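You operate a simulated robot arm through the tools that you are given. There is no shell and no other tool.

You run a simulated robot arm. Do the job below in one go: nothing can be reset, and whatever is moved stays where it is left.

## Task
Tip the spent grounds into the grounds cup and close the machine up.
Fine: the filter goes back into the basket; basket shut, machine slid home, switch left off.

The check looks at the end state, three seconds after you hand in, the way a careful person would. Anything else that was tipped, shoved, dropped, spilled or broken makes it a failure.

## Robot
A 6-joint arm with a two-finger parallel gripper, fixed in place. Base frame: the origin is at the foot of the arm, x ahead of it, y to its left, z up. Lengths are in m, angles in rad, forces in N, time in s.
With the tool pointing down near the work surface it reaches from about 0.32 to 0.7 m from the base axis. Its first joint turns from -2.897 to 2.897 rad. Payload 4.1 kg.
Tool frame: the origin (TCP) lies between the finger pads and is the grasp point; the fingertips stand 0.023 m ahead of it; z points along the fingers, y is the line along which they close. Largest opening 0.094 m; finger width 0.038, thickness 0.01; the body of the gripper, 0.054 by 0.096 m, starts 0.039 m behind the TCP.
Orientation is told as [roll, pitch, yaw] about the base's x, y, z axes, in that order, counted from this pose: with the fingers straight down and closing along the base's y, the tool's x points along the base's -x, its y along +y and its z along -z.

## Interface
- The arm moves only by the tool jog_arm. Its arguments are lists of equal length, an entry for each row: "translation": the shift along the base's x, y, z in m, a list of three; "rot": the turn, a rotation vector about the base's x, y, z in rad, a list of three; "fingers": the finger opening in m, from 0 to 0.094. In form: {"translation": [[dx, dy, dz], ...], "rot": [[ax, ay, az], ...], "fingers": [fingers, ...]}. A call has 1 to 20 rows; each row shifts and turns the commanded pose from where the row before left it. Rows are played at 5 a second. More than 0.05 m and 0.15 rad between two rows, or a gripper value outside its range, and nothing of the call is played. Where a pose cannot be reached the arm comes as near as it can. A force on the tool above 40 N (or 10 N above the force at the start of the call, whichever is more), or a blocked arm, ends the call early, and 0.2 s more pass. Each finger travels about 0.045 m/s and halts on what it meets, pressing with about 27 N; the grip force reading is that of the motor and also rises with nothing between the fingers. The clock runs only during rows and for 0.2 s after the last one: add rows that do not move to give the fingers time. The reply holds the time, the measured pose of the TCP, the force on the tool along the base axes, the opening and the grip force, in the units named above and with some noise, with the torque about the TCP (base axes, N m) and any sound that the robot's microphone picked up.
- Cameras (640 x 400 px; columns grow to the right, rows downward): "scene" is fixed at [0.3975, -0.5019, 1.6704]; the picture's right is [1.00, -0.06, 0.00], its down [-0.03, -0.51, -0.86] and it looks along [0.05, 0.86, -0.51] (base axes); focal length 370 px, centre (320, 200). "wrist" rides on the gripper at [0.086, 0.016, -0.074] in the tool frame; the picture's right is [-0.18, 0.98, 0.00], its down [-0.58, -0.11, -0.81] and it looks along [-0.79, -0.15, 0.59] (tool axes); focal length 243 px, centre (320, 200). There is no depth. A picture from a camera that has moved, and an enlarged one, comes with that camera's place and axes in the base frame and with its lens.
- get_image(camera): a new picture of that camera. The clock stands still meanwhile.
- move_column(by): slides the trunk up (or, below 0, down) by that many m; the arm rides with it, the base frame stays. It gives what a move gives, with no picture.
- inspect(camera, box): a new picture of the part [left, top, right, bottom] of that camera's present view, enlarged. The clock stands still meanwhile.
- sign_off(): hands the job in; it is judged then, once.

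Places have to be worked out from the pictures, the camera data and where the tool is seen. Open the gripper and draw the arm clear of the work before you hand the job in, unless the task says otherwise.

The tools are called after "Call:" by a JSON object that holds its "name" and its "arguments". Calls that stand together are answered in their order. jog_arm: Moves the arm, as the interface text tells. Its arguments: {"type":"object","properties":{"translation":{"type":"array","items":{"type":"array","items":{"type":"number"}}},"rot":{"type":"array","items":{"type":"array","items":{"type":"number"}}},"fingers":{"type":"array","items":{"type":"number"}}},"required":["translation","rot","fingers"]} The other tools are called the same way: move_column (by) slides the trunk up or down; get_image (camera) takes a picture; inspect (camera, box) takes an enlarged picture of a part of a camera's view; sign_off () hands the job in.

At the start:

```text
time: 0.0
eef_pos: [0.1193, 0.2726, 1.3645]
ee_rot: [0.0, 0.0, -0.001]
ft_force: [0.9, -0.5, -0.3]
moment: [0.03, -0.01, -0.01]
grip_width: 0.0939
grip_force: 0.0
trunk travel left (down, up): [-0.525, 0.065]
```

scene: 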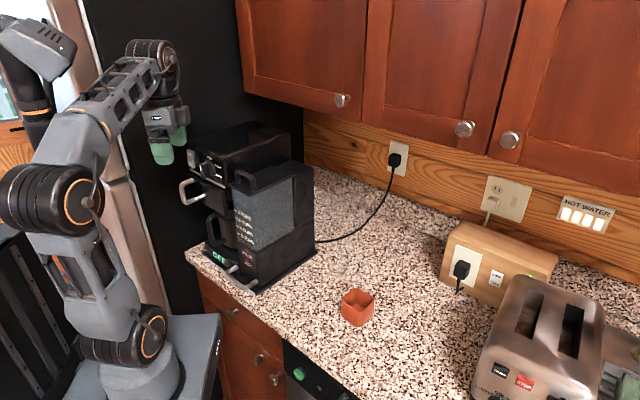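
wrist: 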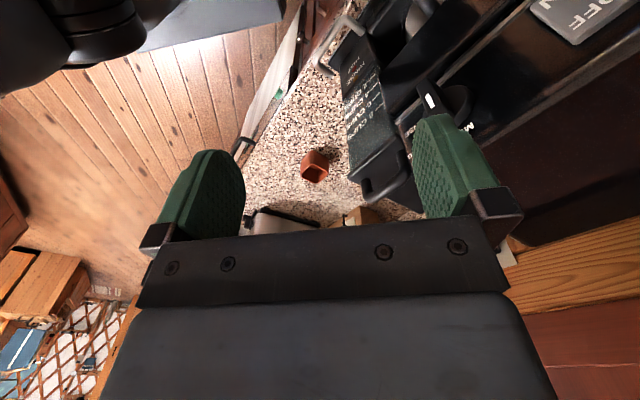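

The pictures show a coffee machine on the counter, an orange cup in front, a toaster and an outlet box. I'll take a closer look at the machine and the cup before moving.

Call:
{"name": "inspect", "arguments": {"camera": "scene", "box": [160, 100, 340, 310]}}

Call:
{"name": "inspect", "arguments": {"camera": "scene", "box": [300, 250, 420, 350]}}

Call:
{"name": "inspect", "arguments": {"camera": "wrist", "box": [230, 0, 640, 240]}}

Call:
{"name": "inspect", "arguments": {"camera": "scene", "box": [420, 160, 640, 400]}}

```text
1.90 times, centred on (250, 205) of scene
camera zoom: at [0.3975, -0.5019, 1.6704], right [1.0, -0.06, 0.0], down [-0.03, -0.51, -0.86], along [0.05, 0.86, -0.51], focal length 705 px, centre (453, 190)
```

zoom: 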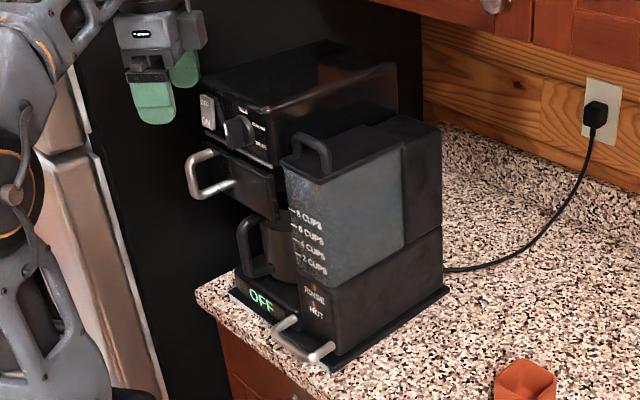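

```text
4.00 times, centred on (360, 300) of scene
camera zoom: at [0.3975, -0.5019, 1.6704], right [1.0, -0.06, 0.0], down [-0.03, -0.51, -0.86], along [0.05, 0.86, -0.51], focal length 1481 px, centre (160, -200)
```

zoom: 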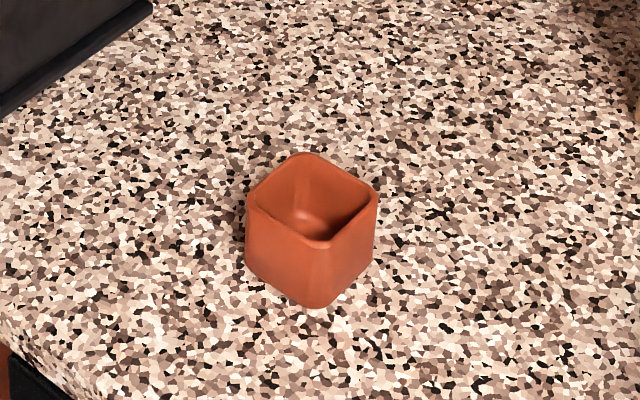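

```text
1.56 times, centred on (435, 120) of wrist
camera zoom: at [0.033, 0.2896, 1.4399], right [0.18, 0.98, 0.0], down [0.58, -0.11, 0.81], along [0.79, -0.15, -0.59], focal length 379 px, centre (140, 325)
```

zoom: 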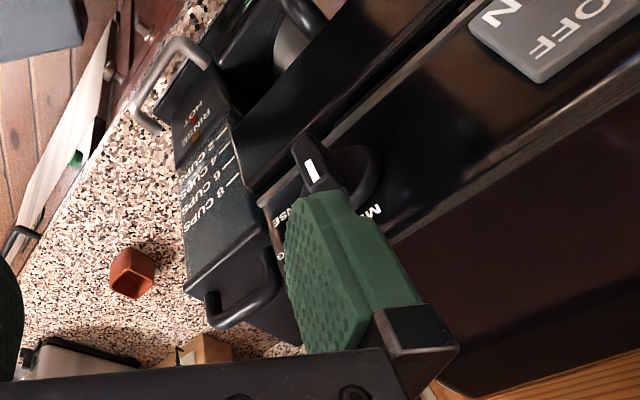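

```text
1.67 times, centred on (530, 280) of scene
camera zoom: at [0.3975, -0.5019, 1.6704], right [1.0, -0.06, 0.0], down [-0.03, -0.51, -0.86], along [0.05, 0.86, -0.51], focal length 617 px, centre (-30, 67)
```

zoom: 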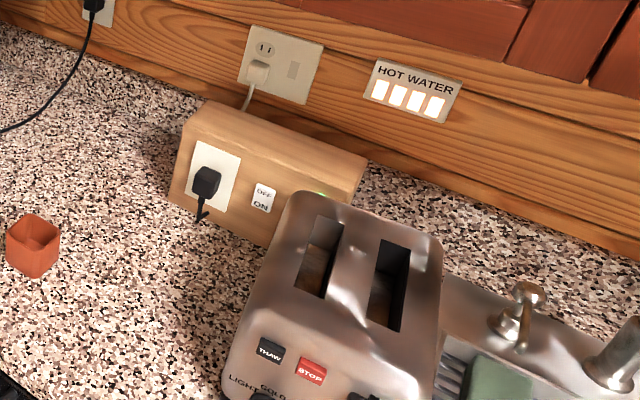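

The machine front faces the robot along about (0.71, 0.71), with the cup near (0.535, 0.18, counter ~0.91). I'll turn the wrist 45° about vertical, well above the machine, so that the wrist camera faces its front.

Call:
{"name": "jog_arm", "arguments": {"translation": [[0, 0, 0.01], [0, -0.02, 0.01], [0, -0.02, 0], [0, -0.02, 0], [0, -0.02, 0], [0, -0.02, 0], [0, 0, 0]], "rot": [[0, 0, 0.13], [0, 0, 0.13], [0, 0, 0.13], [0, 0, 0.13], [0, 0, 0.13], [0, 0, 0.135], [0, 0, 0]], "fingers": [0.094, 0.094, 0.094, 0.094, 0.094, 0.094, 0.094]}}

Call:
{"name": "get_image", "arguments": {"camera": "wrist"}}

Call:
{"name": "get_image", "arguments": {"camera": "scene"}}

```text
time: 1.6
eef_pos: [0.1197, 0.1703, 1.3844]
ee_rot: [0.002, 0.0, 0.788]
ft_force: [0.3, -1.1, -0.4]
moment: [0.0, 0.0, -0.01]
grip_width: 0.094
grip_force: 0.0
trunk travel left (down, up): [-0.525, 0.065]
```

```text
taken
camera wrist: at [0.0474, 0.123, 1.4581], right [-0.57, 0.82, 0.0], down [0.49, 0.34, 0.81], along [0.66, 0.46, -0.59], focal length 243 px, centre (320, 200)
```

wrist: 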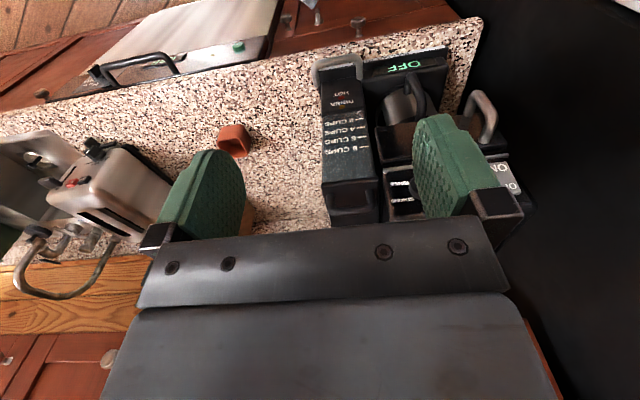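

```text
taken
```

scene: 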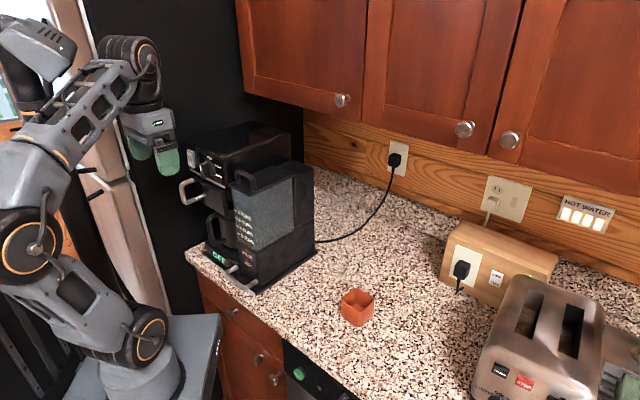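

The wrist picture is upside down but shows the machine front. I'll enlarge it to read the layout.

Call:
{"name": "inspect", "arguments": {"camera": "wrist", "box": [290, 20, 540, 230]}}

Call:
{"name": "inspect", "arguments": {"camera": "scene", "box": [170, 110, 270, 210]}}

Call:
{"name": "inspect", "arguments": {"camera": "scene", "box": [180, 200, 330, 300]}}

```text
1.90 times, centred on (415, 125) of wrist
camera zoom: at [0.0474, 0.123, 1.4581], right [-0.57, 0.82, 0.0], down [0.49, 0.34, 0.81], along [0.66, 0.46, -0.59], focal length 462 px, centre (139, 343)
```

zoom: 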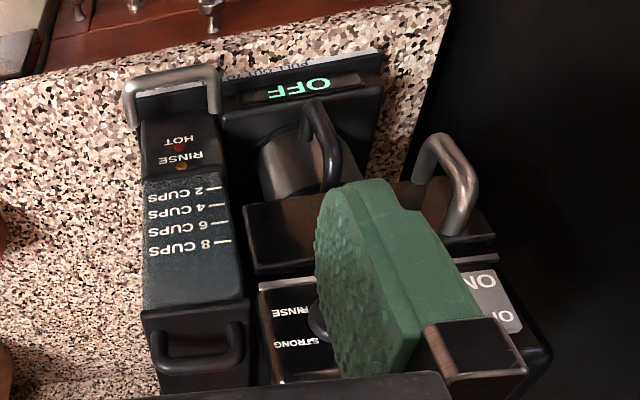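

```text
4.00 times, centred on (220, 160) of scene
camera zoom: at [0.3975, -0.5019, 1.6704], right [1.0, -0.06, 0.0], down [-0.03, -0.51, -0.86], along [0.05, 0.86, -0.51], focal length 1481 px, centre (720, 360)
```

zoom: 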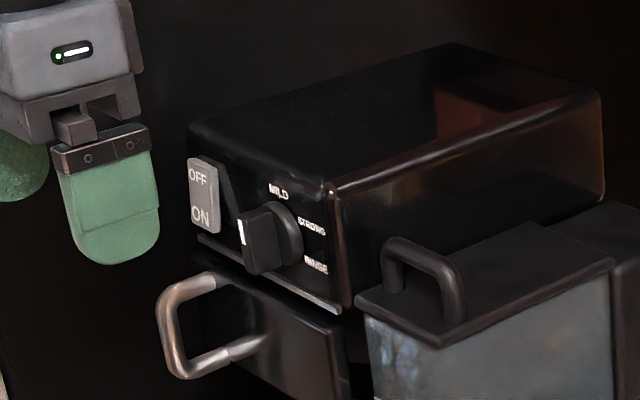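

```text
4.00 times, centred on (255, 250) of scene
camera zoom: at [0.3975, -0.5019, 1.6704], right [1.0, -0.06, 0.0], down [-0.03, -0.51, -0.86], along [0.05, 0.86, -0.51], focal length 1481 px, centre (580, 0)
```

zoom: 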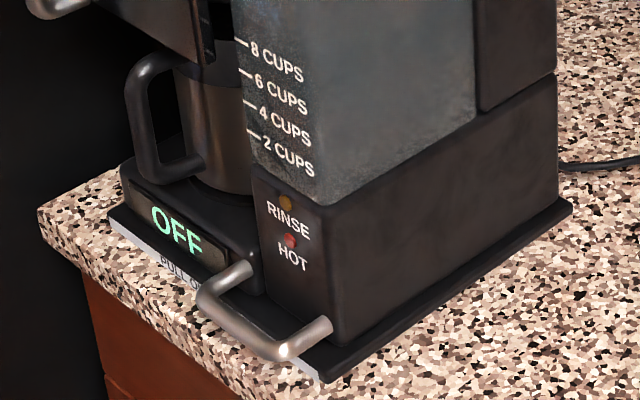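

Next I'll read the label on the tray lip and look closely at the handle and basket shape.

Call:
{"name": "inspect", "arguments": {"camera": "scene", "box": [195, 235, 265, 300]}}

Call:
{"name": "inspect", "arguments": {"camera": "wrist", "box": [370, 40, 450, 90]}}

Call:
{"name": "inspect", "arguments": {"camera": "wrist", "box": [380, 80, 540, 210]}}

Call:
{"name": "inspect", "arguments": {"camera": "scene", "box": [175, 145, 255, 205]}}

```text
6.15 times, centred on (230, 268) of scene
camera zoom: at [0.3975, -0.5019, 1.6704], right [1.0, -0.06, 0.0], down [-0.03, -0.51, -0.86], along [0.05, 0.86, -0.51], focal length 2278 px, centre (874, -215)
```

zoom: 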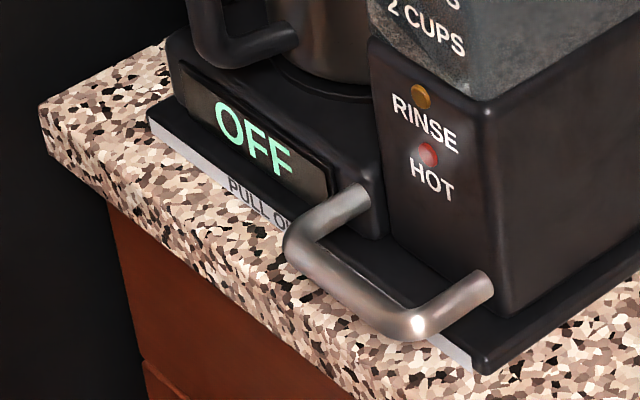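

```text
8.00 times, centred on (410, 65) of wrist
camera zoom: at [0.0474, 0.123, 1.4581], right [-0.57, 0.82, 0.0], down [0.49, 0.34, 0.81], along [0.66, 0.46, -0.59], focal length 1941 px, centre (-400, 1280)
```

zoom: 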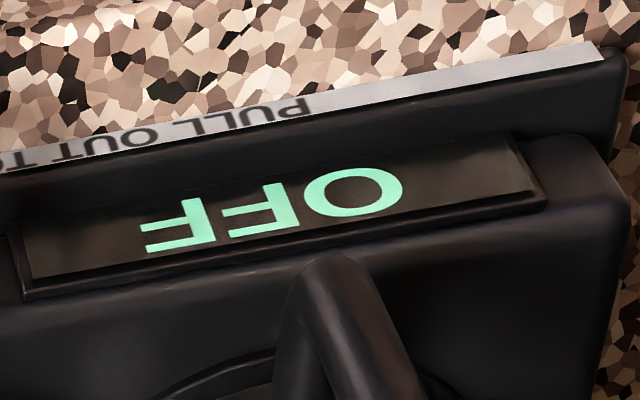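

```text
3.08 times, centred on (460, 145) of wrist
camera zoom: at [0.0474, 0.123, 1.4581], right [-0.57, 0.82, 0.0], down [0.49, 0.34, 0.81], along [0.66, 0.46, -0.59], focal length 746 px, centre (-111, 369)
```

zoom: 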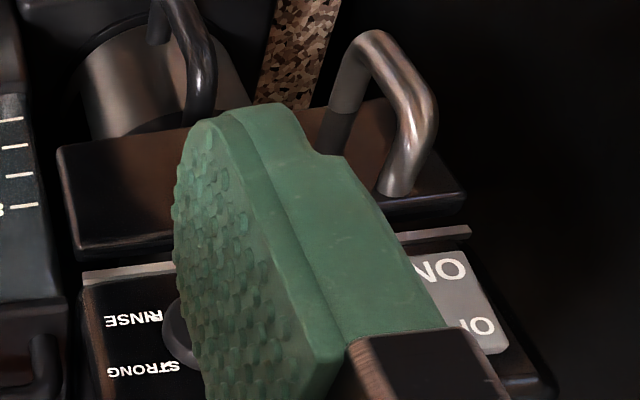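

```text
6.67 times, centred on (215, 175) of scene
camera zoom: at [0.3975, -0.5019, 1.6704], right [1.0, -0.06, 0.0], down [-0.03, -0.51, -0.86], along [0.05, 0.86, -0.51], focal length 2468 px, centre (1020, 367)
```

zoom: 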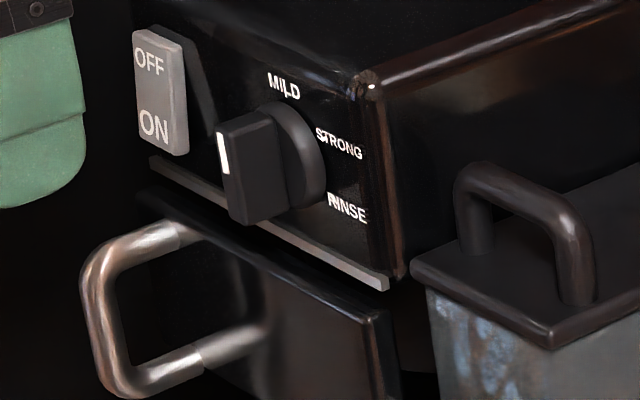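

The handle bar on the basket looks slanted, and the tray lip reads "PULL OUT TO …". I want a squarer, lower view, so I'll shift sideways, turn a bit more, and tilt the tool so that the camera looks at the machine front nearly level.

Call:
{"name": "jog_arm", "arguments": {"translation": [[-0.014, 0.016, 0], [-0.014, 0.016, 0], [-0.014, 0.016, 0], [-0.014, 0.016, 0], [0, 0, 0]], "rot": [[0, 0, 0.085], [0, 0, 0.085], [0.1, -0.1, 0], [0.1, -0.1, 0], [0, 0, 0]], "fingers": [0.094, 0.094, 0.094, 0.094, 0.094]}}

Call:
{"name": "get_image", "arguments": {"camera": "wrist"}}

Call:
{"name": "get_image", "arguments": {"camera": "scene"}}

```text
time: 2.8
eef_pos: [0.0834, 0.2392, 1.373]
ee_rot: [-0.069, -0.25, 0.885]
ft_force: [-0.1, -0.1, -0.4]
moment: [0.0, 0.0, -0.03]
grip_width: 0.0939
grip_force: 0.0
trunk travel left (down, up): [-0.525, 0.065]
```

```text
taken
camera wrist: at [0.002, 0.1748, 1.423], right [-0.63, 0.77, -0.02], down [0.27, 0.25, 0.93], along [0.72, 0.58, -0.37], focal length 243 px, centre (320, 200)
```

wrist: 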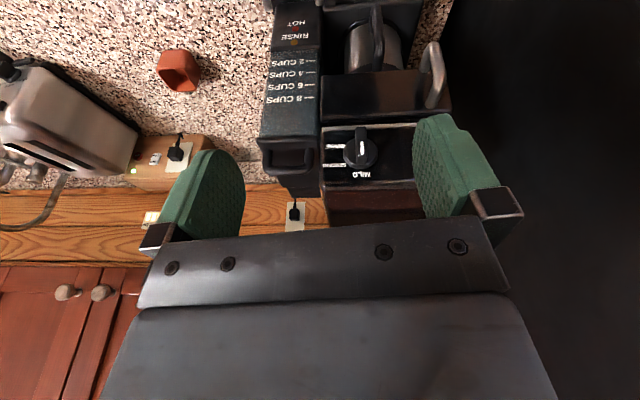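

```text
taken
```

scene: 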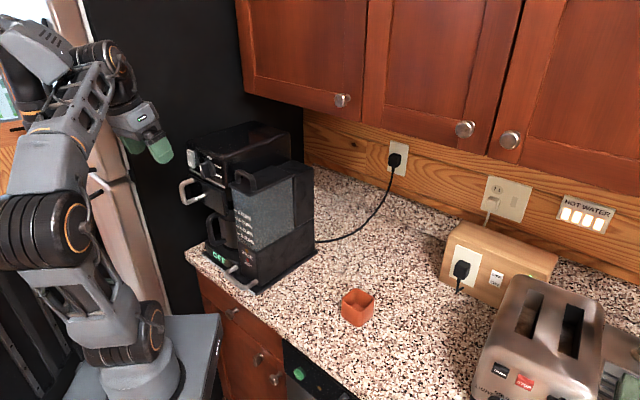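

The view is now squarer to the machine, which sits at the top of this upside-down picture. I'll lower the trunk 0.13 m to see its front straight on; the tool stays about 0.1 m in front of the handle.

Call:
{"name": "move_column", "arguments": {"by": -0.13}}

Call:
{"name": "get_image", "arguments": {"camera": "wrist"}}

Call:
{"name": "get_image", "arguments": {"camera": "scene"}}

```text
time: 4.4
eef_pos: [0.0801, 0.2411, 1.2399]
ee_rot: [-0.079, -0.239, 0.905]
ft_force: [-0.7, 0.1, 0.8]
moment: [0.0, 0.05, 0.02]
grip_width: 0.094
grip_force: 0.2
trunk travel left (down, up): [-0.395, 0.195]
```

```text
taken
camera wrist: at [-0.0007, 0.1751, 1.29], right [-0.65, 0.76, -0.03], down [0.26, 0.27, 0.93], along [0.71, 0.59, -0.37], focal length 243 px, centre (320, 200)
```

wrist: 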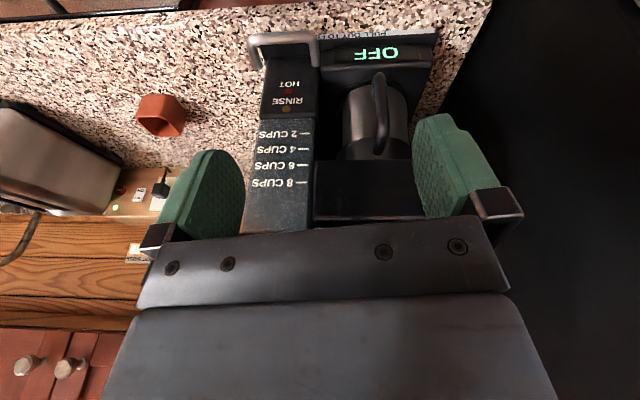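

```text
taken
```

scene: 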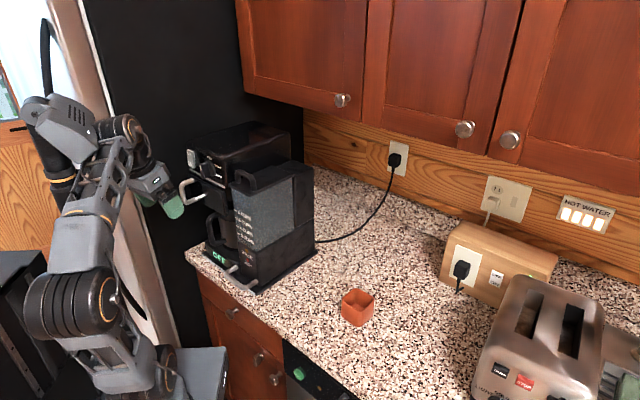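

The handle is hidden behind the right finger, so I'll yaw another 0.3 rad to bring it between the fingers, and then read the label and the handle's shape.

Call:
{"name": "jog_arm", "arguments": {"translation": [[0, 0, 0], [0, 0, 0], [0, 0, 0]], "rot": [[0, 0, 0.145], [0, 0, 0.145], [0, 0, 0]], "fingers": [0.094, 0.094, 0.094]}}

Call:
{"name": "get_image", "arguments": {"camera": "wrist"}}

Call:
{"name": "inspect", "arguments": {"camera": "wrist", "box": [200, 0, 440, 150]}}

```text
time: 5.2
eef_pos: [0.0698, 0.2447, 1.237]
ee_rot: [-0.074, -0.227, 1.241]
ft_force: [0.0, 0.0, -1.0]
moment: [-0.03, 0.03, -0.02]
grip_width: 0.094
grip_force: 0.1
trunk travel left (down, up): [-0.395, 0.195]
```

```text
taken
camera wrist: at [0.0154, 0.1572, 1.2894], right [-0.86, 0.5, -0.03], down [0.17, 0.35, 0.92], along [0.47, 0.79, -0.39], focal length 243 px, centre (320, 200)
```

wrist: 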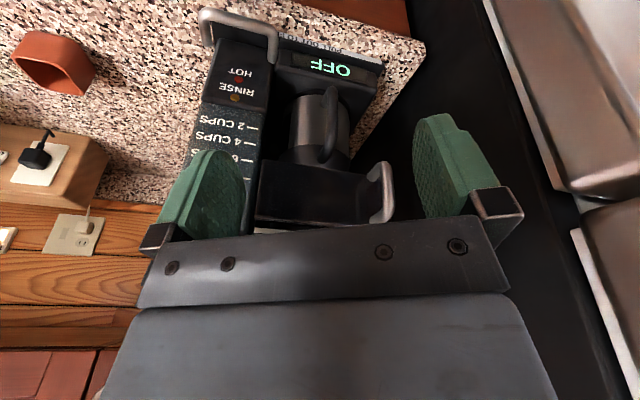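

```text
2.67 times, centred on (320, 75) of wrist
camera zoom: at [0.0154, 0.1572, 1.2894], right [-0.86, 0.5, -0.03], down [0.17, 0.35, 0.92], along [0.47, 0.79, -0.39], focal length 647 px, centre (320, 533)
```

zoom: 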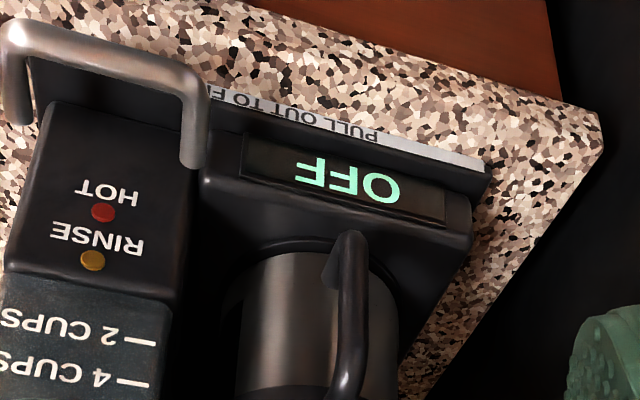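

The label reads "PULL OUT TO F…" (fill). I'll enlarge the handle and basket area, which is now visible between the fingers.

Call:
{"name": "inspect", "arguments": {"camera": "wrist", "box": [240, 130, 440, 240]}}

Call:
{"name": "inspect", "arguments": {"camera": "scene", "box": [150, 120, 250, 220]}}

```text
3.20 times, centred on (340, 185) of wrist
camera zoom: at [0.0154, 0.1572, 1.2894], right [-0.86, 0.5, -0.03], down [0.17, 0.35, 0.92], along [0.47, 0.79, -0.39], focal length 776 px, centre (256, 248)
```

zoom: 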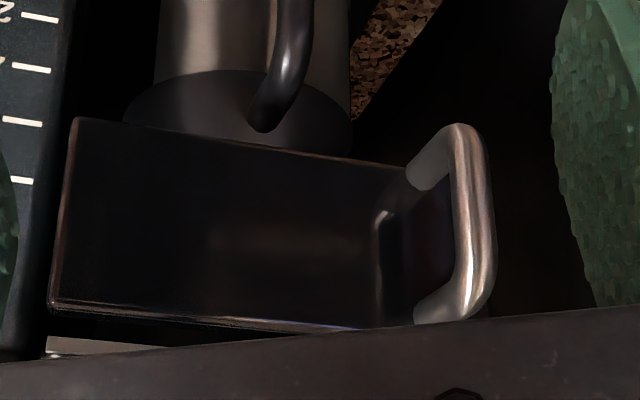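

```text
4.00 times, centred on (200, 170) of scene
camera zoom: at [0.3975, -0.5019, 1.6704], right [1.0, -0.06, 0.0], down [-0.03, -0.51, -0.86], along [0.05, 0.86, -0.51], focal length 1481 px, centre (800, 320)
```

zoom: 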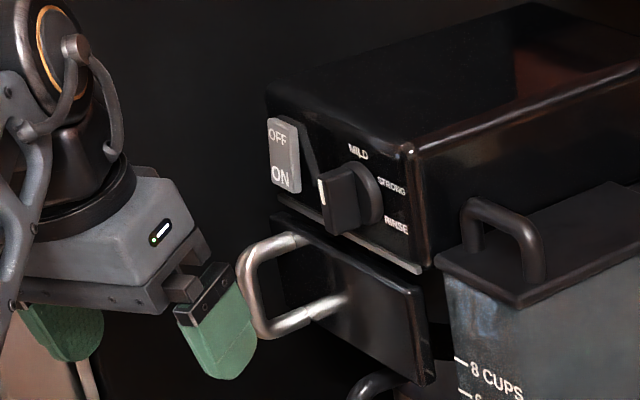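

The basket handle turns out to be an upright D-bar at about (0.073, 0.397, 1.174), with the basket front ~0.047 m behind it and z 1.134–1.206. I'll square the tool to the machine front and shift to stand in front of the handle, still clear of it.

Call:
{"name": "jog_arm", "arguments": {"translation": [[-0.012, 0.025, 0], [-0.012, 0.025, 0], [-0.012, 0.025, 0], [-0.012, 0.025, 0], [0, 0, 0], [0, 0, 0]], "rot": [[0, 0, -0.114], [0, 0, -0.114], [0, 0, -0.114], [0, 0, -0.114], [0, 0, 0], [0, 0, 0]], "fingers": [0.094, 0.094, 0.094, 0.094, 0.094, 0.094]}}

Call:
{"name": "get_image", "arguments": {"camera": "wrist"}}

Call:
{"name": "get_image", "arguments": {"camera": "scene"}}

```text
time: 6.6
eef_pos: [0.018, 0.3395, 1.2494]
ee_rot: [-0.066, -0.271, 0.794]
ft_force: [0.4, 0.4, -0.5]
moment: [-0.04, 0.03, 0.01]
grip_width: 0.094
grip_force: 0.2
trunk travel left (down, up): [-0.395, 0.195]
```

```text
taken
camera wrist: at [-0.0697, 0.2821, 1.2974], right [-0.56, 0.83, -0.01], down [0.28, 0.21, 0.94], along [0.78, 0.52, -0.35], focal length 243 px, centre (320, 200)
```

wrist: 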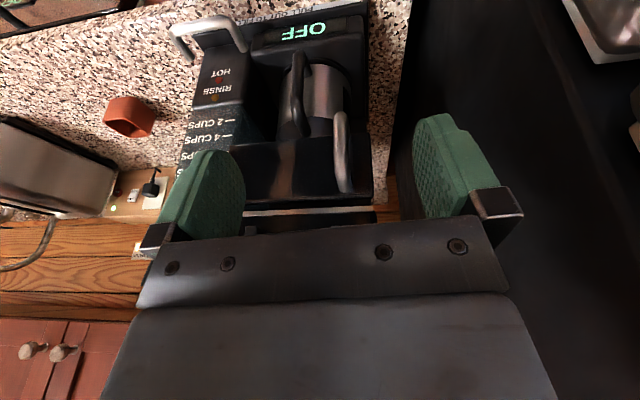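

```text
taken
```

scene: 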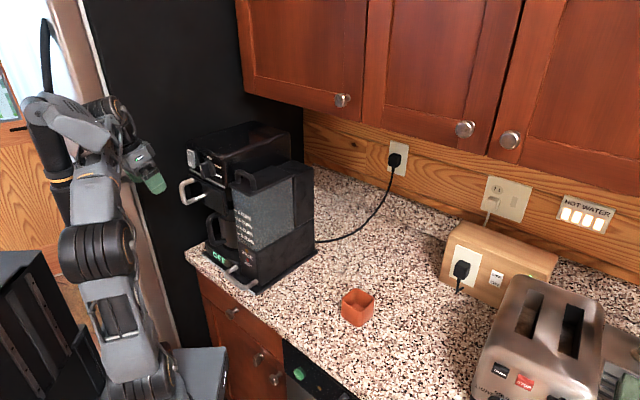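

The tool is now squarely in front of the handle. I'll tilt it further toward the machine, remove the small roll and lower it to handle height, still about 5 cm short of the bar.

Call:
{"name": "jog_arm", "arguments": {"translation": [[0.002, 0.004, -0.017], [0.002, 0.004, -0.017], [0.003, 0.004, -0.017], [0.003, 0.003, -0.017], [0, 0, 0], [0, 0, 0]], "rot": [[0.1, -0.1, 0], [0.1, -0.1, 0], [0.035, 0.035, 0], [0, 0, 0], [0, 0, 0], [0, 0, 0]], "fingers": [0.094, 0.094, 0.094, 0.094, 0.094, 0.094]}}

Call:
{"name": "get_image", "arguments": {"camera": "wrist"}}

Call:
{"name": "get_image", "arguments": {"camera": "scene"}}

```text
time: 8.0
eef_pos: [0.0312, 0.3527, 1.1988]
ee_rot: [0.043, -0.573, 0.736]
ft_force: [-0.5, -0.6, 0.5]
moment: [0.01, 0.02, 0.0]
grip_width: 0.0941
grip_force: 0.0
trunk travel left (down, up): [-0.395, 0.195]
```

```text
taken
camera wrist: at [-0.0614, 0.2864, 1.2154], right [-0.56, 0.82, 0.14], down [0.14, -0.07, 0.99], along [0.82, 0.57, -0.07], focal length 243 px, centre (320, 200)
```

wrist: 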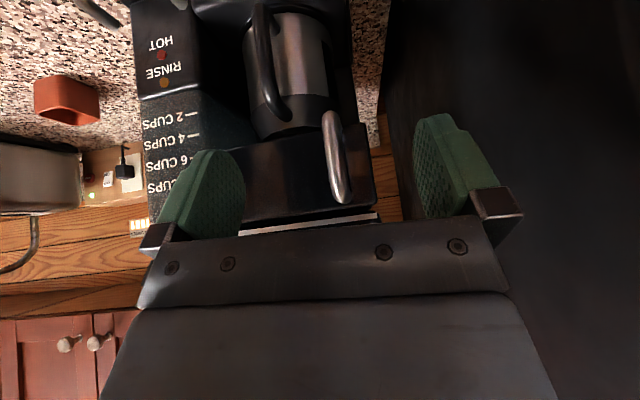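

```text
taken
```

scene: 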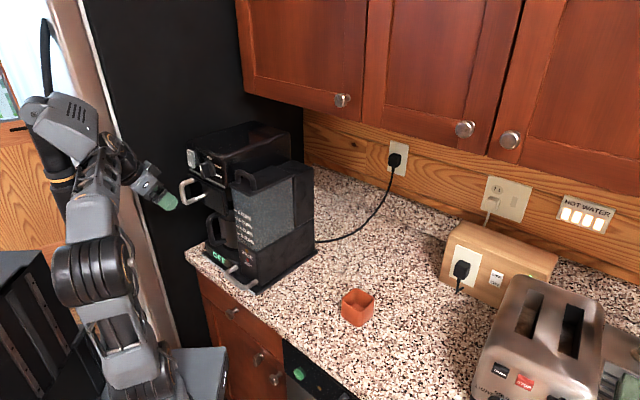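

Handle and tool agree in both views (bar at v≈0.23 on the machine's face, z≈1.174). I'll advance onto the bar in small steps with the fingers straddling it, then check before closing.

Call:
{"name": "jog_arm", "arguments": {"translation": [[0.012, 0.013, -0.003], [0.012, 0.013, -0.003], [0.012, 0.013, -0.003], [0.013, 0.013, -0.003], [0, 0, 0], [0, 0, 0]], "rot": [[0, 0, 0], [0, 0, 0], [0, 0, 0], [0, 0, 0], [0, 0, 0], [0, 0, 0]], "fingers": [0.07, 0.07, 0.07, 0.07, 0.07, 0.07]}}

Call:
{"name": "get_image", "arguments": {"camera": "wrist"}}

Call:
{"name": "inspect", "arguments": {"camera": "scene", "box": [120, 120, 250, 220]}}

```text
time: 9.4
eef_pos: [0.0774, 0.4056, 1.1754]
ee_rot: [0.006, -0.561, 0.768]
ft_force: [-0.3, 0.0, -0.3]
moment: [0.02, 0.03, 0.03]
grip_width: 0.0701
grip_force: 0.1
trunk travel left (down, up): [-0.395, 0.195]
```

```text
taken
camera wrist: at [-0.016, 0.3399, 1.1924], right [-0.57, 0.81, 0.1], down [0.12, -0.04, 0.99], along [0.81, 0.58, -0.08], focal length 243 px, centre (320, 200)
```

wrist: 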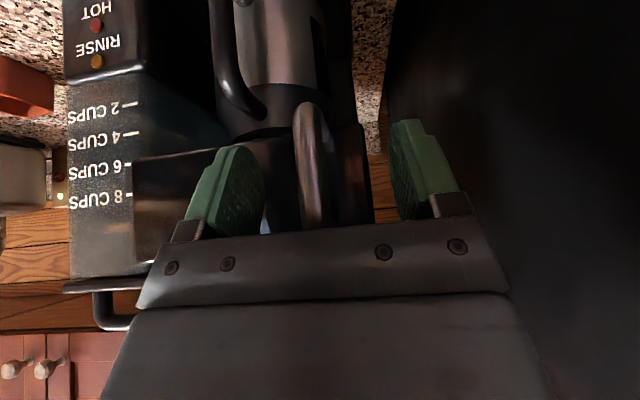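

```text
4.00 times, centred on (185, 170) of scene
camera zoom: at [0.3975, -0.5019, 1.6704], right [1.0, -0.06, 0.0], down [-0.03, -0.51, -0.86], along [0.05, 0.86, -0.51], focal length 1481 px, centre (860, 320)
```

zoom: 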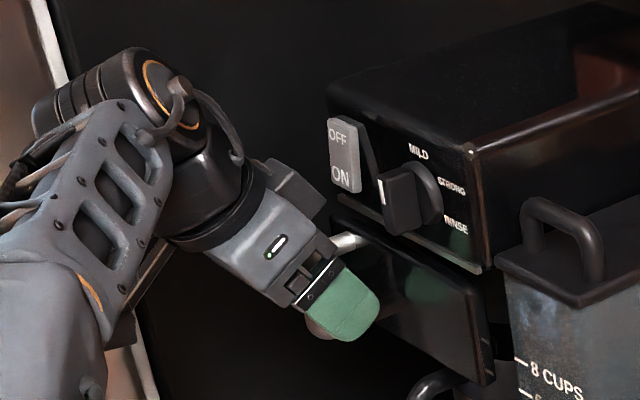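

The bar stands between the fingers near mid-gap and no force is felt. I'll close gently on it and watch for side force.

Call:
{"name": "jog_arm", "arguments": {"translation": [[0, 0, 0], [0, 0, 0], [0, 0, 0], [0, 0, 0], [0, 0, 0]], "rot": [[0, 0, 0], [0, 0, 0], [0, 0, 0], [0, 0, 0], [0, 0, 0]], "fingers": [0.05, 0.03, 0.01, 0.005, 0.005]}}

Call:
{"name": "get_image", "arguments": {"camera": "wrist"}}

Call:
{"name": "inspect", "arguments": {"camera": "scene", "box": [120, 120, 250, 220]}}

```text
time: 10.6
eef_pos: [0.0783, 0.4043, 1.1751]
ee_rot: [0.005, -0.559, 0.766]
ft_force: [8.8, -11.4, -2.1]
moment: [-0.83, -0.57, -0.08]
grip_width: 0.0139
grip_force: 44.7
trunk travel left (down, up): [-0.395, 0.195]
```

```text
taken
camera wrist: at [-0.0141, 0.3382, 1.1925], right [-0.57, 0.82, 0.1], down [0.12, -0.04, 0.99], along [0.81, 0.58, -0.08], focal length 243 px, centre (320, 200)
```

wrist: 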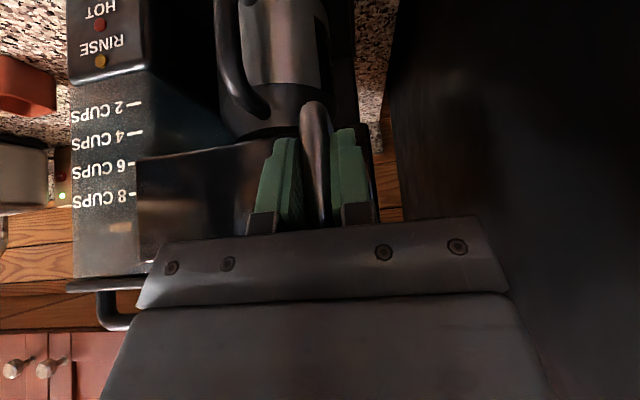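

```text
4.00 times, centred on (185, 170) of scene
camera zoom: at [0.3975, -0.5019, 1.6704], right [1.0, -0.06, 0.0], down [-0.03, -0.51, -0.86], along [0.05, 0.86, -0.51], focal length 1481 px, centre (860, 320)
```

zoom: 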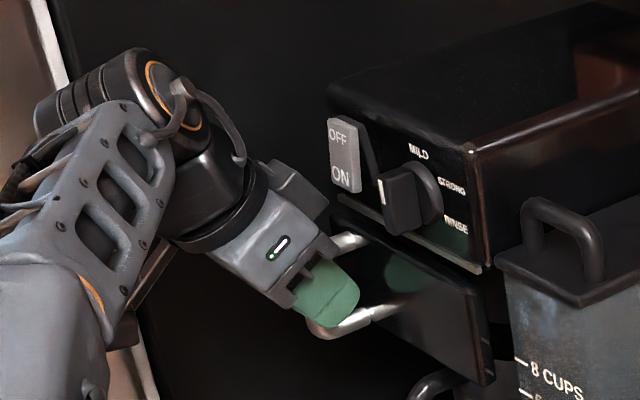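

The bar is gripped (0.014 m wide), with a small sideways preload. I'll relieve that by 2 mm and pull gently 2 cm straight out to learn how the basket moves.

Call:
{"name": "jog_arm", "arguments": {"translation": [[0.0015, -0.0015, 0], [-0.005, -0.005, 0], [-0.005, -0.005, 0], [-0.005, -0.005, 0], [0, 0, 0]], "rot": [[0, 0, 0], [0, 0, 0], [0, 0, 0], [0, 0, 0], [0, 0, 0]], "fingers": [0.005, 0.005, 0.005, 0.005, 0.005]}}

Call:
{"name": "get_image", "arguments": {"camera": "wrist"}}

Call:
{"name": "inspect", "arguments": {"camera": "scene", "box": [120, 110, 340, 310]}}

```text
time: 11.6
eef_pos: [0.0704, 0.3874, 1.1746]
ee_rot: [-0.001, -0.563, 0.764]
ft_force: [31.0, -12.4, -1.7]
moment: [-0.01, 0.63, 0.06]
grip_width: 0.0138
grip_force: 45.1
trunk travel left (down, up): [-0.395, 0.195]
stopped in row 5: the force on the tool passed its limit at 42 N (the readings are from after the stop); the commanded pose is now the measured one
```

```text
taken
camera wrist: at [-0.0228, 0.3218, 1.1921], right [-0.57, 0.82, 0.1], down [0.12, -0.03, 0.99], along [0.82, 0.57, -0.08], focal length 243 px, centre (320, 200)
```

wrist: 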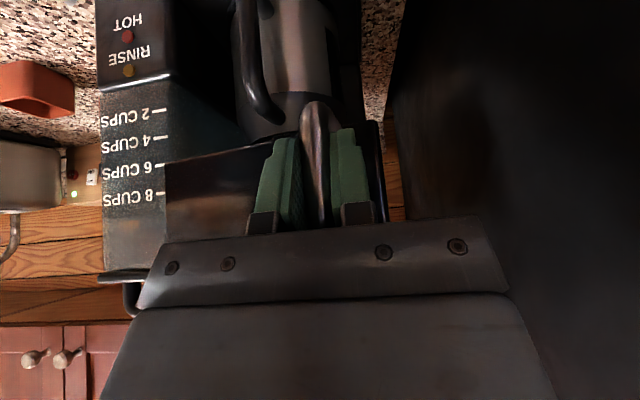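

```text
2.00 times, centred on (230, 210) of scene
camera zoom: at [0.3975, -0.5019, 1.6704], right [1.0, -0.06, 0.0], down [-0.03, -0.51, -0.86], along [0.05, 0.86, -0.51], focal length 740 px, centre (500, 180)
```

zoom: 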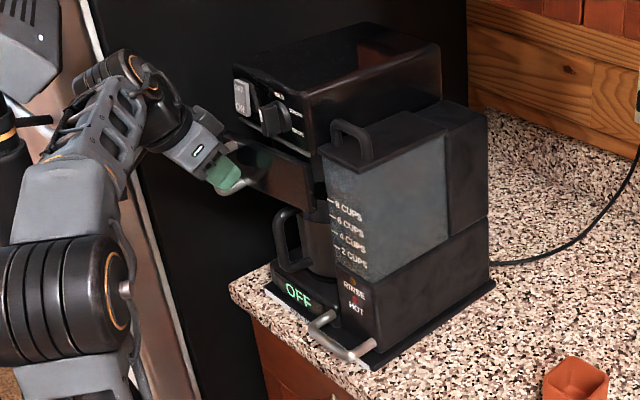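

The pull followed an arc: the handle moved out and to the right, so the basket swings on a vertical hinge at its right front corner (around u 0.37, v 0.10 on the machine). I'll turn the tool to follow the swing before pulling further.

Call:
{"name": "jog_arm", "arguments": {"translation": [[0, 0, 0], [-0.001, -0.002, 0], [-0.003, -0.006, 0], [0, 0, 0]], "rot": [[0, 0, 0.07], [0, 0, 0.07], [0, 0, 0.06], [0, 0, 0]], "fingers": [0.005, 0.005, 0.005, 0.005]}}

```text
time: 12.6
eef_pos: [0.0668, 0.3786, 1.1758]
ee_rot: [0.0, -0.563, 0.967]
ft_force: [35.2, -11.6, -1.5]
moment: [-0.38, 0.14, 0.08]
grip_width: 0.0138
grip_force: 45.0
trunk travel left (down, up): [-0.395, 0.195]
```

The force is mostly sideways toward the hinge (about 33 N in −v), so the arc curves in more than I assumed. I'll give way sideways by 4 mm and read the force again.

Call:
{"name": "jog_arm", "arguments": {"translation": [[0.0015, -0.0015, 0], [0.0015, -0.0015, 0], [0, 0, 0]], "rot": [[0, 0, 0], [0, 0, 0], [0, 0, 0]], "fingers": [0.005, 0.005, 0.005]}}

```text
time: 13.4
eef_pos: [0.0666, 0.3785, 1.1759]
ee_rot: [0.002, -0.562, 0.968]
ft_force: [19.5, -5.3, 0.4]
moment: [-0.11, -0.45, 0.23]
grip_width: 0.0138
grip_force: 45.2
trunk travel left (down, up): [-0.395, 0.195]
```

The handle didn't move but the force dropped, so the command was simply offset sideways. I'll take out the remaining offset and follow the arc about 0.1 rad further.

Call:
{"name": "jog_arm", "arguments": {"translation": [[0.0033, -0.0033, 0], [-0.0018, -0.0061, 0], [-0.0018, -0.0061, 0], [0, 0, 0]], "rot": [[0, 0, 0], [0, 0, 0.05], [0, 0, 0.05], [0, 0, 0]], "fingers": [0.005, 0.005, 0.005, 0.005]}}

```text
time: 14.4
eef_pos: [0.0626, 0.3627, 1.1746]
ee_rot: [0.001, -0.565, 1.067]
ft_force: [-7.4, 3.1, 4.6]
moment: [-0.58, 0.51, 0.16]
grip_width: 0.0138
grip_force: 44.7
trunk travel left (down, up): [-0.395, 0.195]
```

Forces are now low and the basket is about 0.3 rad open. I'll keep following the arc with matching yaw.

Call:
{"name": "jog_arm", "arguments": {"translation": [[-0.0025, -0.0054, 0], [-0.0025, -0.0054, 0], [-0.0024, -0.0054, 0], [-0.0024, -0.0054, 0], [0, 0, 0]], "rot": [[0, 0, 0.05], [0, 0, 0.05], [0, 0, 0.05], [0, 0, 0.05], [0, 0, 0]], "fingers": [0.005, 0.005, 0.005, 0.005, 0.005]}}

Call:
{"name": "get_image", "arguments": {"camera": "scene"}}

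Call:
{"name": "get_image", "arguments": {"camera": "wrist"}}

```text
time: 15.6
eef_pos: [0.0594, 0.3421, 1.175]
ee_rot: [-0.008, -0.566, 1.269]
ft_force: [36.0, -0.2, 2.7]
moment: [-0.43, 1.04, 0.14]
grip_width: 0.0138
grip_force: 44.8
trunk travel left (down, up): [-0.395, 0.195]
stopped in row 5: the force on the tool passed its limit at 41 N (the readings are from after the stop); the commanded pose is now the measured one
```

```text
taken
```

scene: 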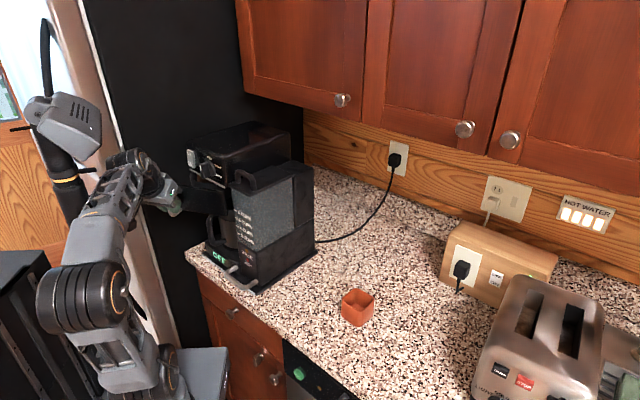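

```text
taken
camera wrist: at [0.009, 0.2395, 1.1915], right [-0.89, 0.44, 0.09], down [0.12, 0.02, 0.99], along [0.44, 0.9, -0.07], focal length 243 px, centre (320, 200)
```

wrist: 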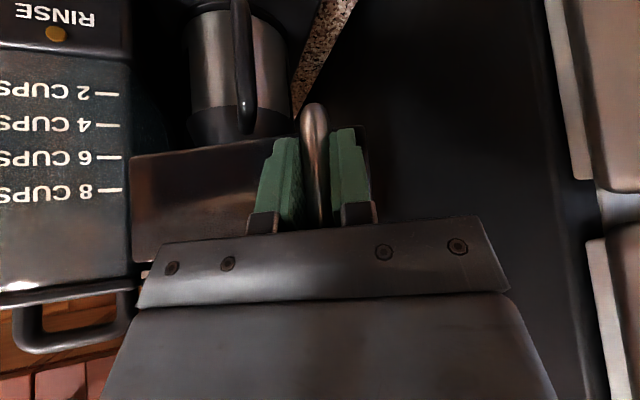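

Basket is about 0.45 rad open, and the force is purely radial (+x, toward the hinge). I'll ease 5 mm in +x to relax before continuing.

Call:
{"name": "jog_arm", "arguments": {"translation": [[0.003, 0, 0], [0.002, 0, 0], [0, 0, 0]], "rot": [[0, 0, 0], [0, 0, 0], [0, 0, 0]], "fingers": [0.005, 0.005, 0.005]}}

Call:
{"name": "inspect", "arguments": {"camera": "scene", "box": [130, 120, 330, 300]}}

Call:
{"name": "inspect", "arguments": {"camera": "wrist", "box": [100, 60, 420, 280]}}

```text
time: 16.4
eef_pos: [0.0599, 0.3419, 1.1765]
ee_rot: [-0.003, -0.567, 1.269]
ft_force: [13.0, -1.3, -8.0]
moment: [1.62, 0.27, -0.01]
grip_width: 0.0138
grip_force: 44.7
trunk travel left (down, up): [-0.395, 0.195]
```

```text
2.22 times, centred on (230, 210) of scene
camera zoom: at [0.3975, -0.5019, 1.6704], right [1.0, -0.06, 0.0], down [-0.03, -0.51, -0.86], along [0.05, 0.86, -0.51], focal length 823 px, centre (520, 178)
```

zoom: 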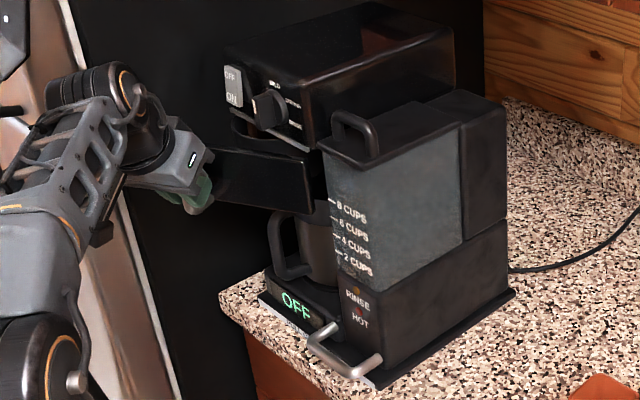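

```text
1.82 times, centred on (260, 170) of wrist
camera zoom: at [0.0096, 0.2399, 1.1918], right [-0.89, 0.44, 0.1], down [0.12, 0.02, 0.99], along [0.44, 0.9, -0.07], focal length 441 px, centre (429, 254)
```

zoom: 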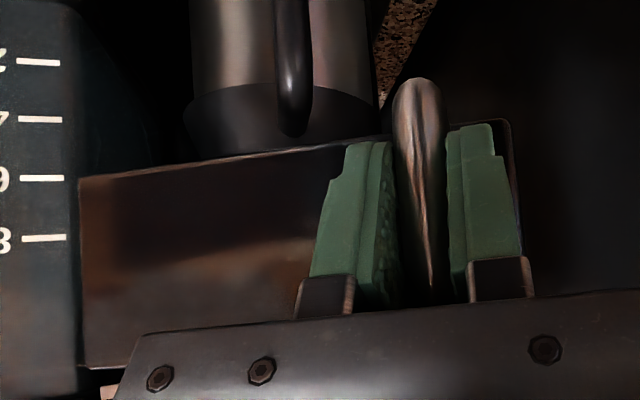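

The machine base has not moved, and the tool is still aligned with the basket face (~0.5 rad open). With the refined hinge (u 0.372, v 0.103, R 0.131) I'll continue along the arc.

Call:
{"name": "jog_arm", "arguments": {"translation": [[0.002, -0.0055, 0], [0.0004, -0.0065, 0], [0.0002, -0.0065, 0], [0.0002, -0.0065, 0], [0, 0, 0]], "rot": [[0, 0, 0.05], [0, 0, 0.05], [0, 0, 0.05], [0, 0, 0.05], [0, 0, 0]], "fingers": [0.005, 0.005, 0.005, 0.005, 0.005]}}

```text
time: 17.6
eef_pos: [0.0601, 0.3178, 1.1755]
ee_rot: [-0.004, -0.566, 1.472]
ft_force: [-2.2, 0.3, -6.4]
moment: [-1.0, 1.26, 0.06]
grip_width: 0.0136
grip_force: 44.8
trunk travel left (down, up): [-0.395, 0.195]
```

Force is near zero at about 0.7 rad open. I'll continue along the arc.

Call:
{"name": "jog_arm", "arguments": {"translation": [[0.001, -0.0062, 0], [0.0013, -0.0062, 0], [0.0016, -0.0061, 0], [0.0019, -0.006, 0], [0, 0, 0]], "rot": [[0, 0, 0.05], [0, 0, 0.05], [0, 0, 0.05], [0, 0, 0.05], [0, 0, 0]], "fingers": [0.005, 0.005, 0.005, 0.005, 0.005]}}

Call:
{"name": "get_image", "arguments": {"camera": "scene"}}

Call:
{"name": "get_image", "arguments": {"camera": "wrist"}}

```text
time: 18.8
eef_pos: [0.0668, 0.2921, 1.1759]
ee_rot: [-0.008, -0.567, 1.672]
ft_force: [1.2, 0.0, -0.6]
moment: [-1.23, 0.98, 0.02]
grip_width: 0.0139
grip_force: 45.1
trunk travel left (down, up): [-0.395, 0.195]
```

```text
taken
```

scene: 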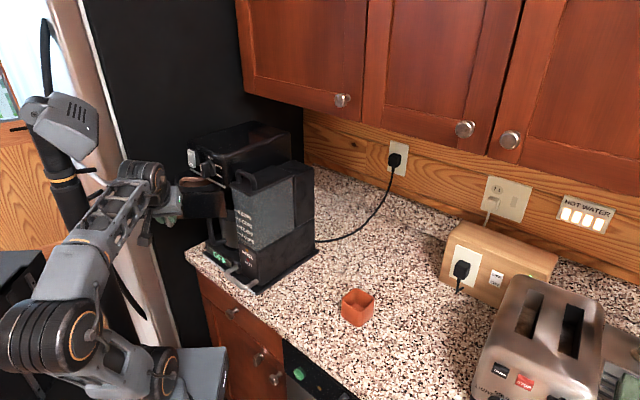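

```text
taken
camera wrist: at [0.0606, 0.1787, 1.1916], right [-0.99, 0.06, 0.09], down [0.1, 0.07, 0.99], along [0.05, 1.0, -0.07], focal length 243 px, centre (320, 200)
```

wrist: 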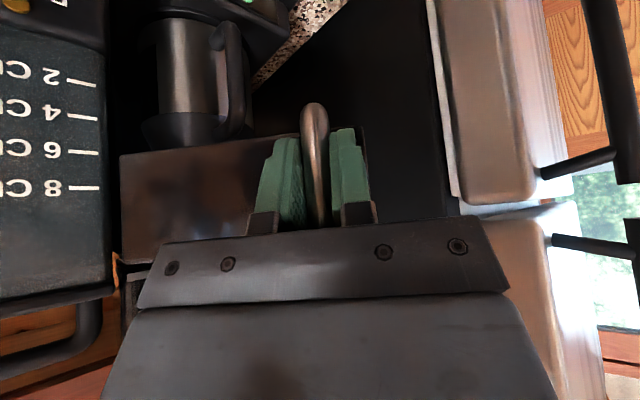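

The basket is about 0.9 rad open with near-zero force. I'll zoom in to see whether the filter shows yet.

Call:
{"name": "inspect", "arguments": {"camera": "scene", "box": [140, 130, 270, 230]}}

Call:
{"name": "jog_arm", "arguments": {"translation": [[0.0022, -0.006, 0], [0.0026, -0.0058, 0], [0.0029, -0.0055, 0], [0.0032, -0.0053, 0], [0, 0, 0]], "rot": [[0, 0, 0.05], [0, 0, 0.05], [0, 0, 0.05], [0, 0, 0.05], [0, 0, 0]], "fingers": [0.005, 0.005, 0.005, 0.005, 0.005]}}

Call:
{"name": "inspect", "arguments": {"camera": "scene", "box": [140, 130, 270, 230]}}

```text
4.00 times, centred on (205, 180) of scene
camera zoom: at [0.3975, -0.5019, 1.6704], right [1.0, -0.06, 0.0], down [-0.03, -0.51, -0.86], along [0.05, 0.86, -0.51], focal length 1481 px, centre (780, 280)
```

zoom: 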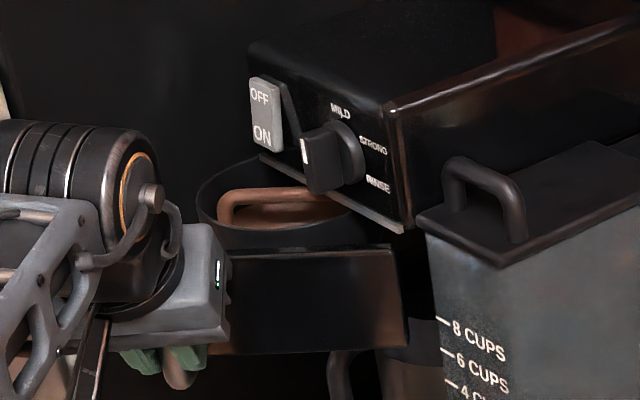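

```text
time: 20.0
eef_pos: [0.0769, 0.2686, 1.1742]
ee_rot: [-0.006, -0.566, 1.872]
ft_force: [-1.1, -1.8, 0.6]
moment: [-0.14, 1.07, -0.11]
grip_width: 0.0137
grip_force: 45.4
trunk travel left (down, up): [-0.395, 0.195]
```

```text
4.00 times, centred on (205, 180) of scene
camera zoom: at [0.3975, -0.5019, 1.6704], right [1.0, -0.06, 0.0], down [-0.03, -0.51, -0.86], along [0.05, 0.86, -0.51], focal length 1481 px, centre (780, 280)
```

zoom: 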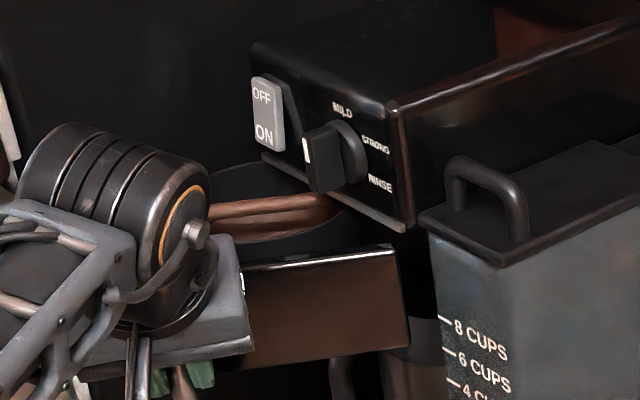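

The filter shows: a round basket with a copper-coloured filter bail inside. Force is still near zero, so I'll swing further to about 1.3 rad to bring the filter clear of the top unit.

Call:
{"name": "jog_arm", "arguments": {"translation": [[0.0035, -0.0052, 0], [0.0038, -0.005, 0], [0.004, -0.0048, 0], [0.0041, -0.0047, 0], [0, 0, 0]], "rot": [[0, 0, 0.05], [0, 0, 0.05], [0, 0, 0.05], [0, 0, 0.05], [0, 0, 0]], "fingers": [0.005, 0.005, 0.005, 0.005, 0.005]}}

Call:
{"name": "inspect", "arguments": {"camera": "scene", "box": [120, 130, 270, 230]}}

Call:
{"name": "get_image", "arguments": {"camera": "wrist"}}

```text
time: 21.2
eef_pos: [0.0914, 0.2499, 1.1749]
ee_rot: [-0.008, -0.568, 2.07]
ft_force: [0.0, -1.0, 12.3]
moment: [-0.61, 1.02, -0.07]
grip_width: 0.0139
grip_force: 45.4
trunk travel left (down, up): [-0.395, 0.195]
```

```text
4.00 times, centred on (195, 180) of scene
camera zoom: at [0.3975, -0.5019, 1.6704], right [1.0, -0.06, 0.0], down [-0.03, -0.51, -0.86], along [0.05, 0.86, -0.51], focal length 1481 px, centre (820, 280)
```

zoom: 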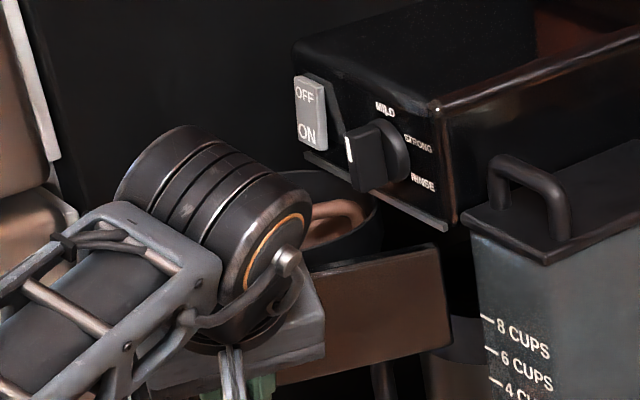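

```text
taken
camera wrist: at [0.1312, 0.1436, 1.1915], right [-0.94, -0.33, 0.09], down [0.06, 0.1, 0.99], along [-0.34, 0.94, -0.07], focal length 243 px, centre (320, 200)
```

wrist: 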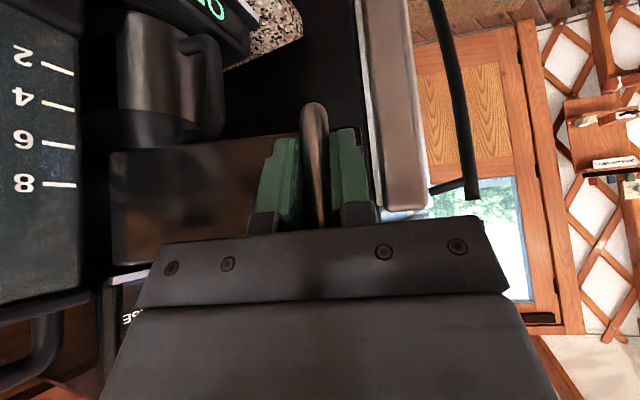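

Still low force at 1.3 rad. I'll go on to about 1.5 rad so the bowl comes out fully from under the knob.

Call:
{"name": "jog_arm", "arguments": {"translation": [[0.0045, -0.0045, 0], [0.0047, -0.0041, 0], [0.0048, -0.0039, 0], [0.0048, -0.0038, 0], [0, 0, 0]], "rot": [[0, 0, 0.05], [0, 0, 0.05], [0, 0, 0.05], [0, 0, 0.05], [0, 0, 0]], "fingers": [0.005, 0.005, 0.005, 0.005, 0.005]}}

Call:
{"name": "inspect", "arguments": {"camera": "scene", "box": [120, 130, 270, 230]}}

Call:
{"name": "get_image", "arguments": {"camera": "wrist"}}

```text
time: 22.4
eef_pos: [0.1096, 0.2323, 1.1753]
ee_rot: [-0.008, -0.569, 2.273]
ft_force: [0.2, -1.6, 20.8]
moment: [-0.66, 1.1, -0.13]
grip_width: 0.0137
grip_force: 45.1
trunk travel left (down, up): [-0.395, 0.195]
```

```text
4.00 times, centred on (195, 180) of scene
camera zoom: at [0.3975, -0.5019, 1.6704], right [1.0, -0.06, 0.0], down [-0.03, -0.51, -0.86], along [0.05, 0.86, -0.51], focal length 1481 px, centre (820, 280)
```

zoom: 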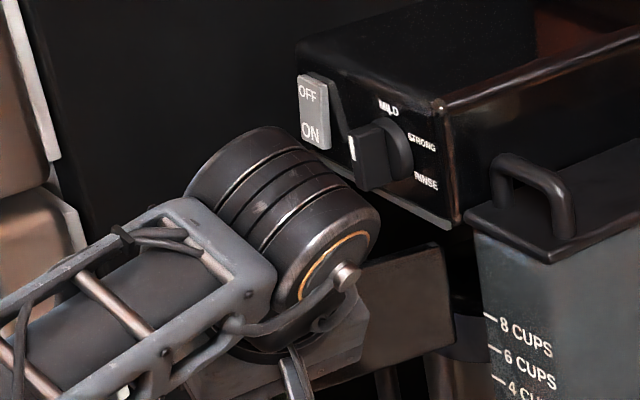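

```text
taken
camera wrist: at [0.1708, 0.1369, 1.1915], right [-0.85, -0.51, 0.09], down [0.04, 0.11, 0.99], along [-0.52, 0.85, -0.07], focal length 243 px, centre (320, 200)
```

wrist: 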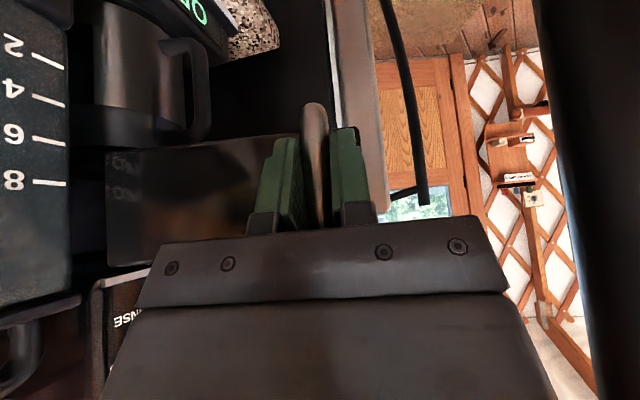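

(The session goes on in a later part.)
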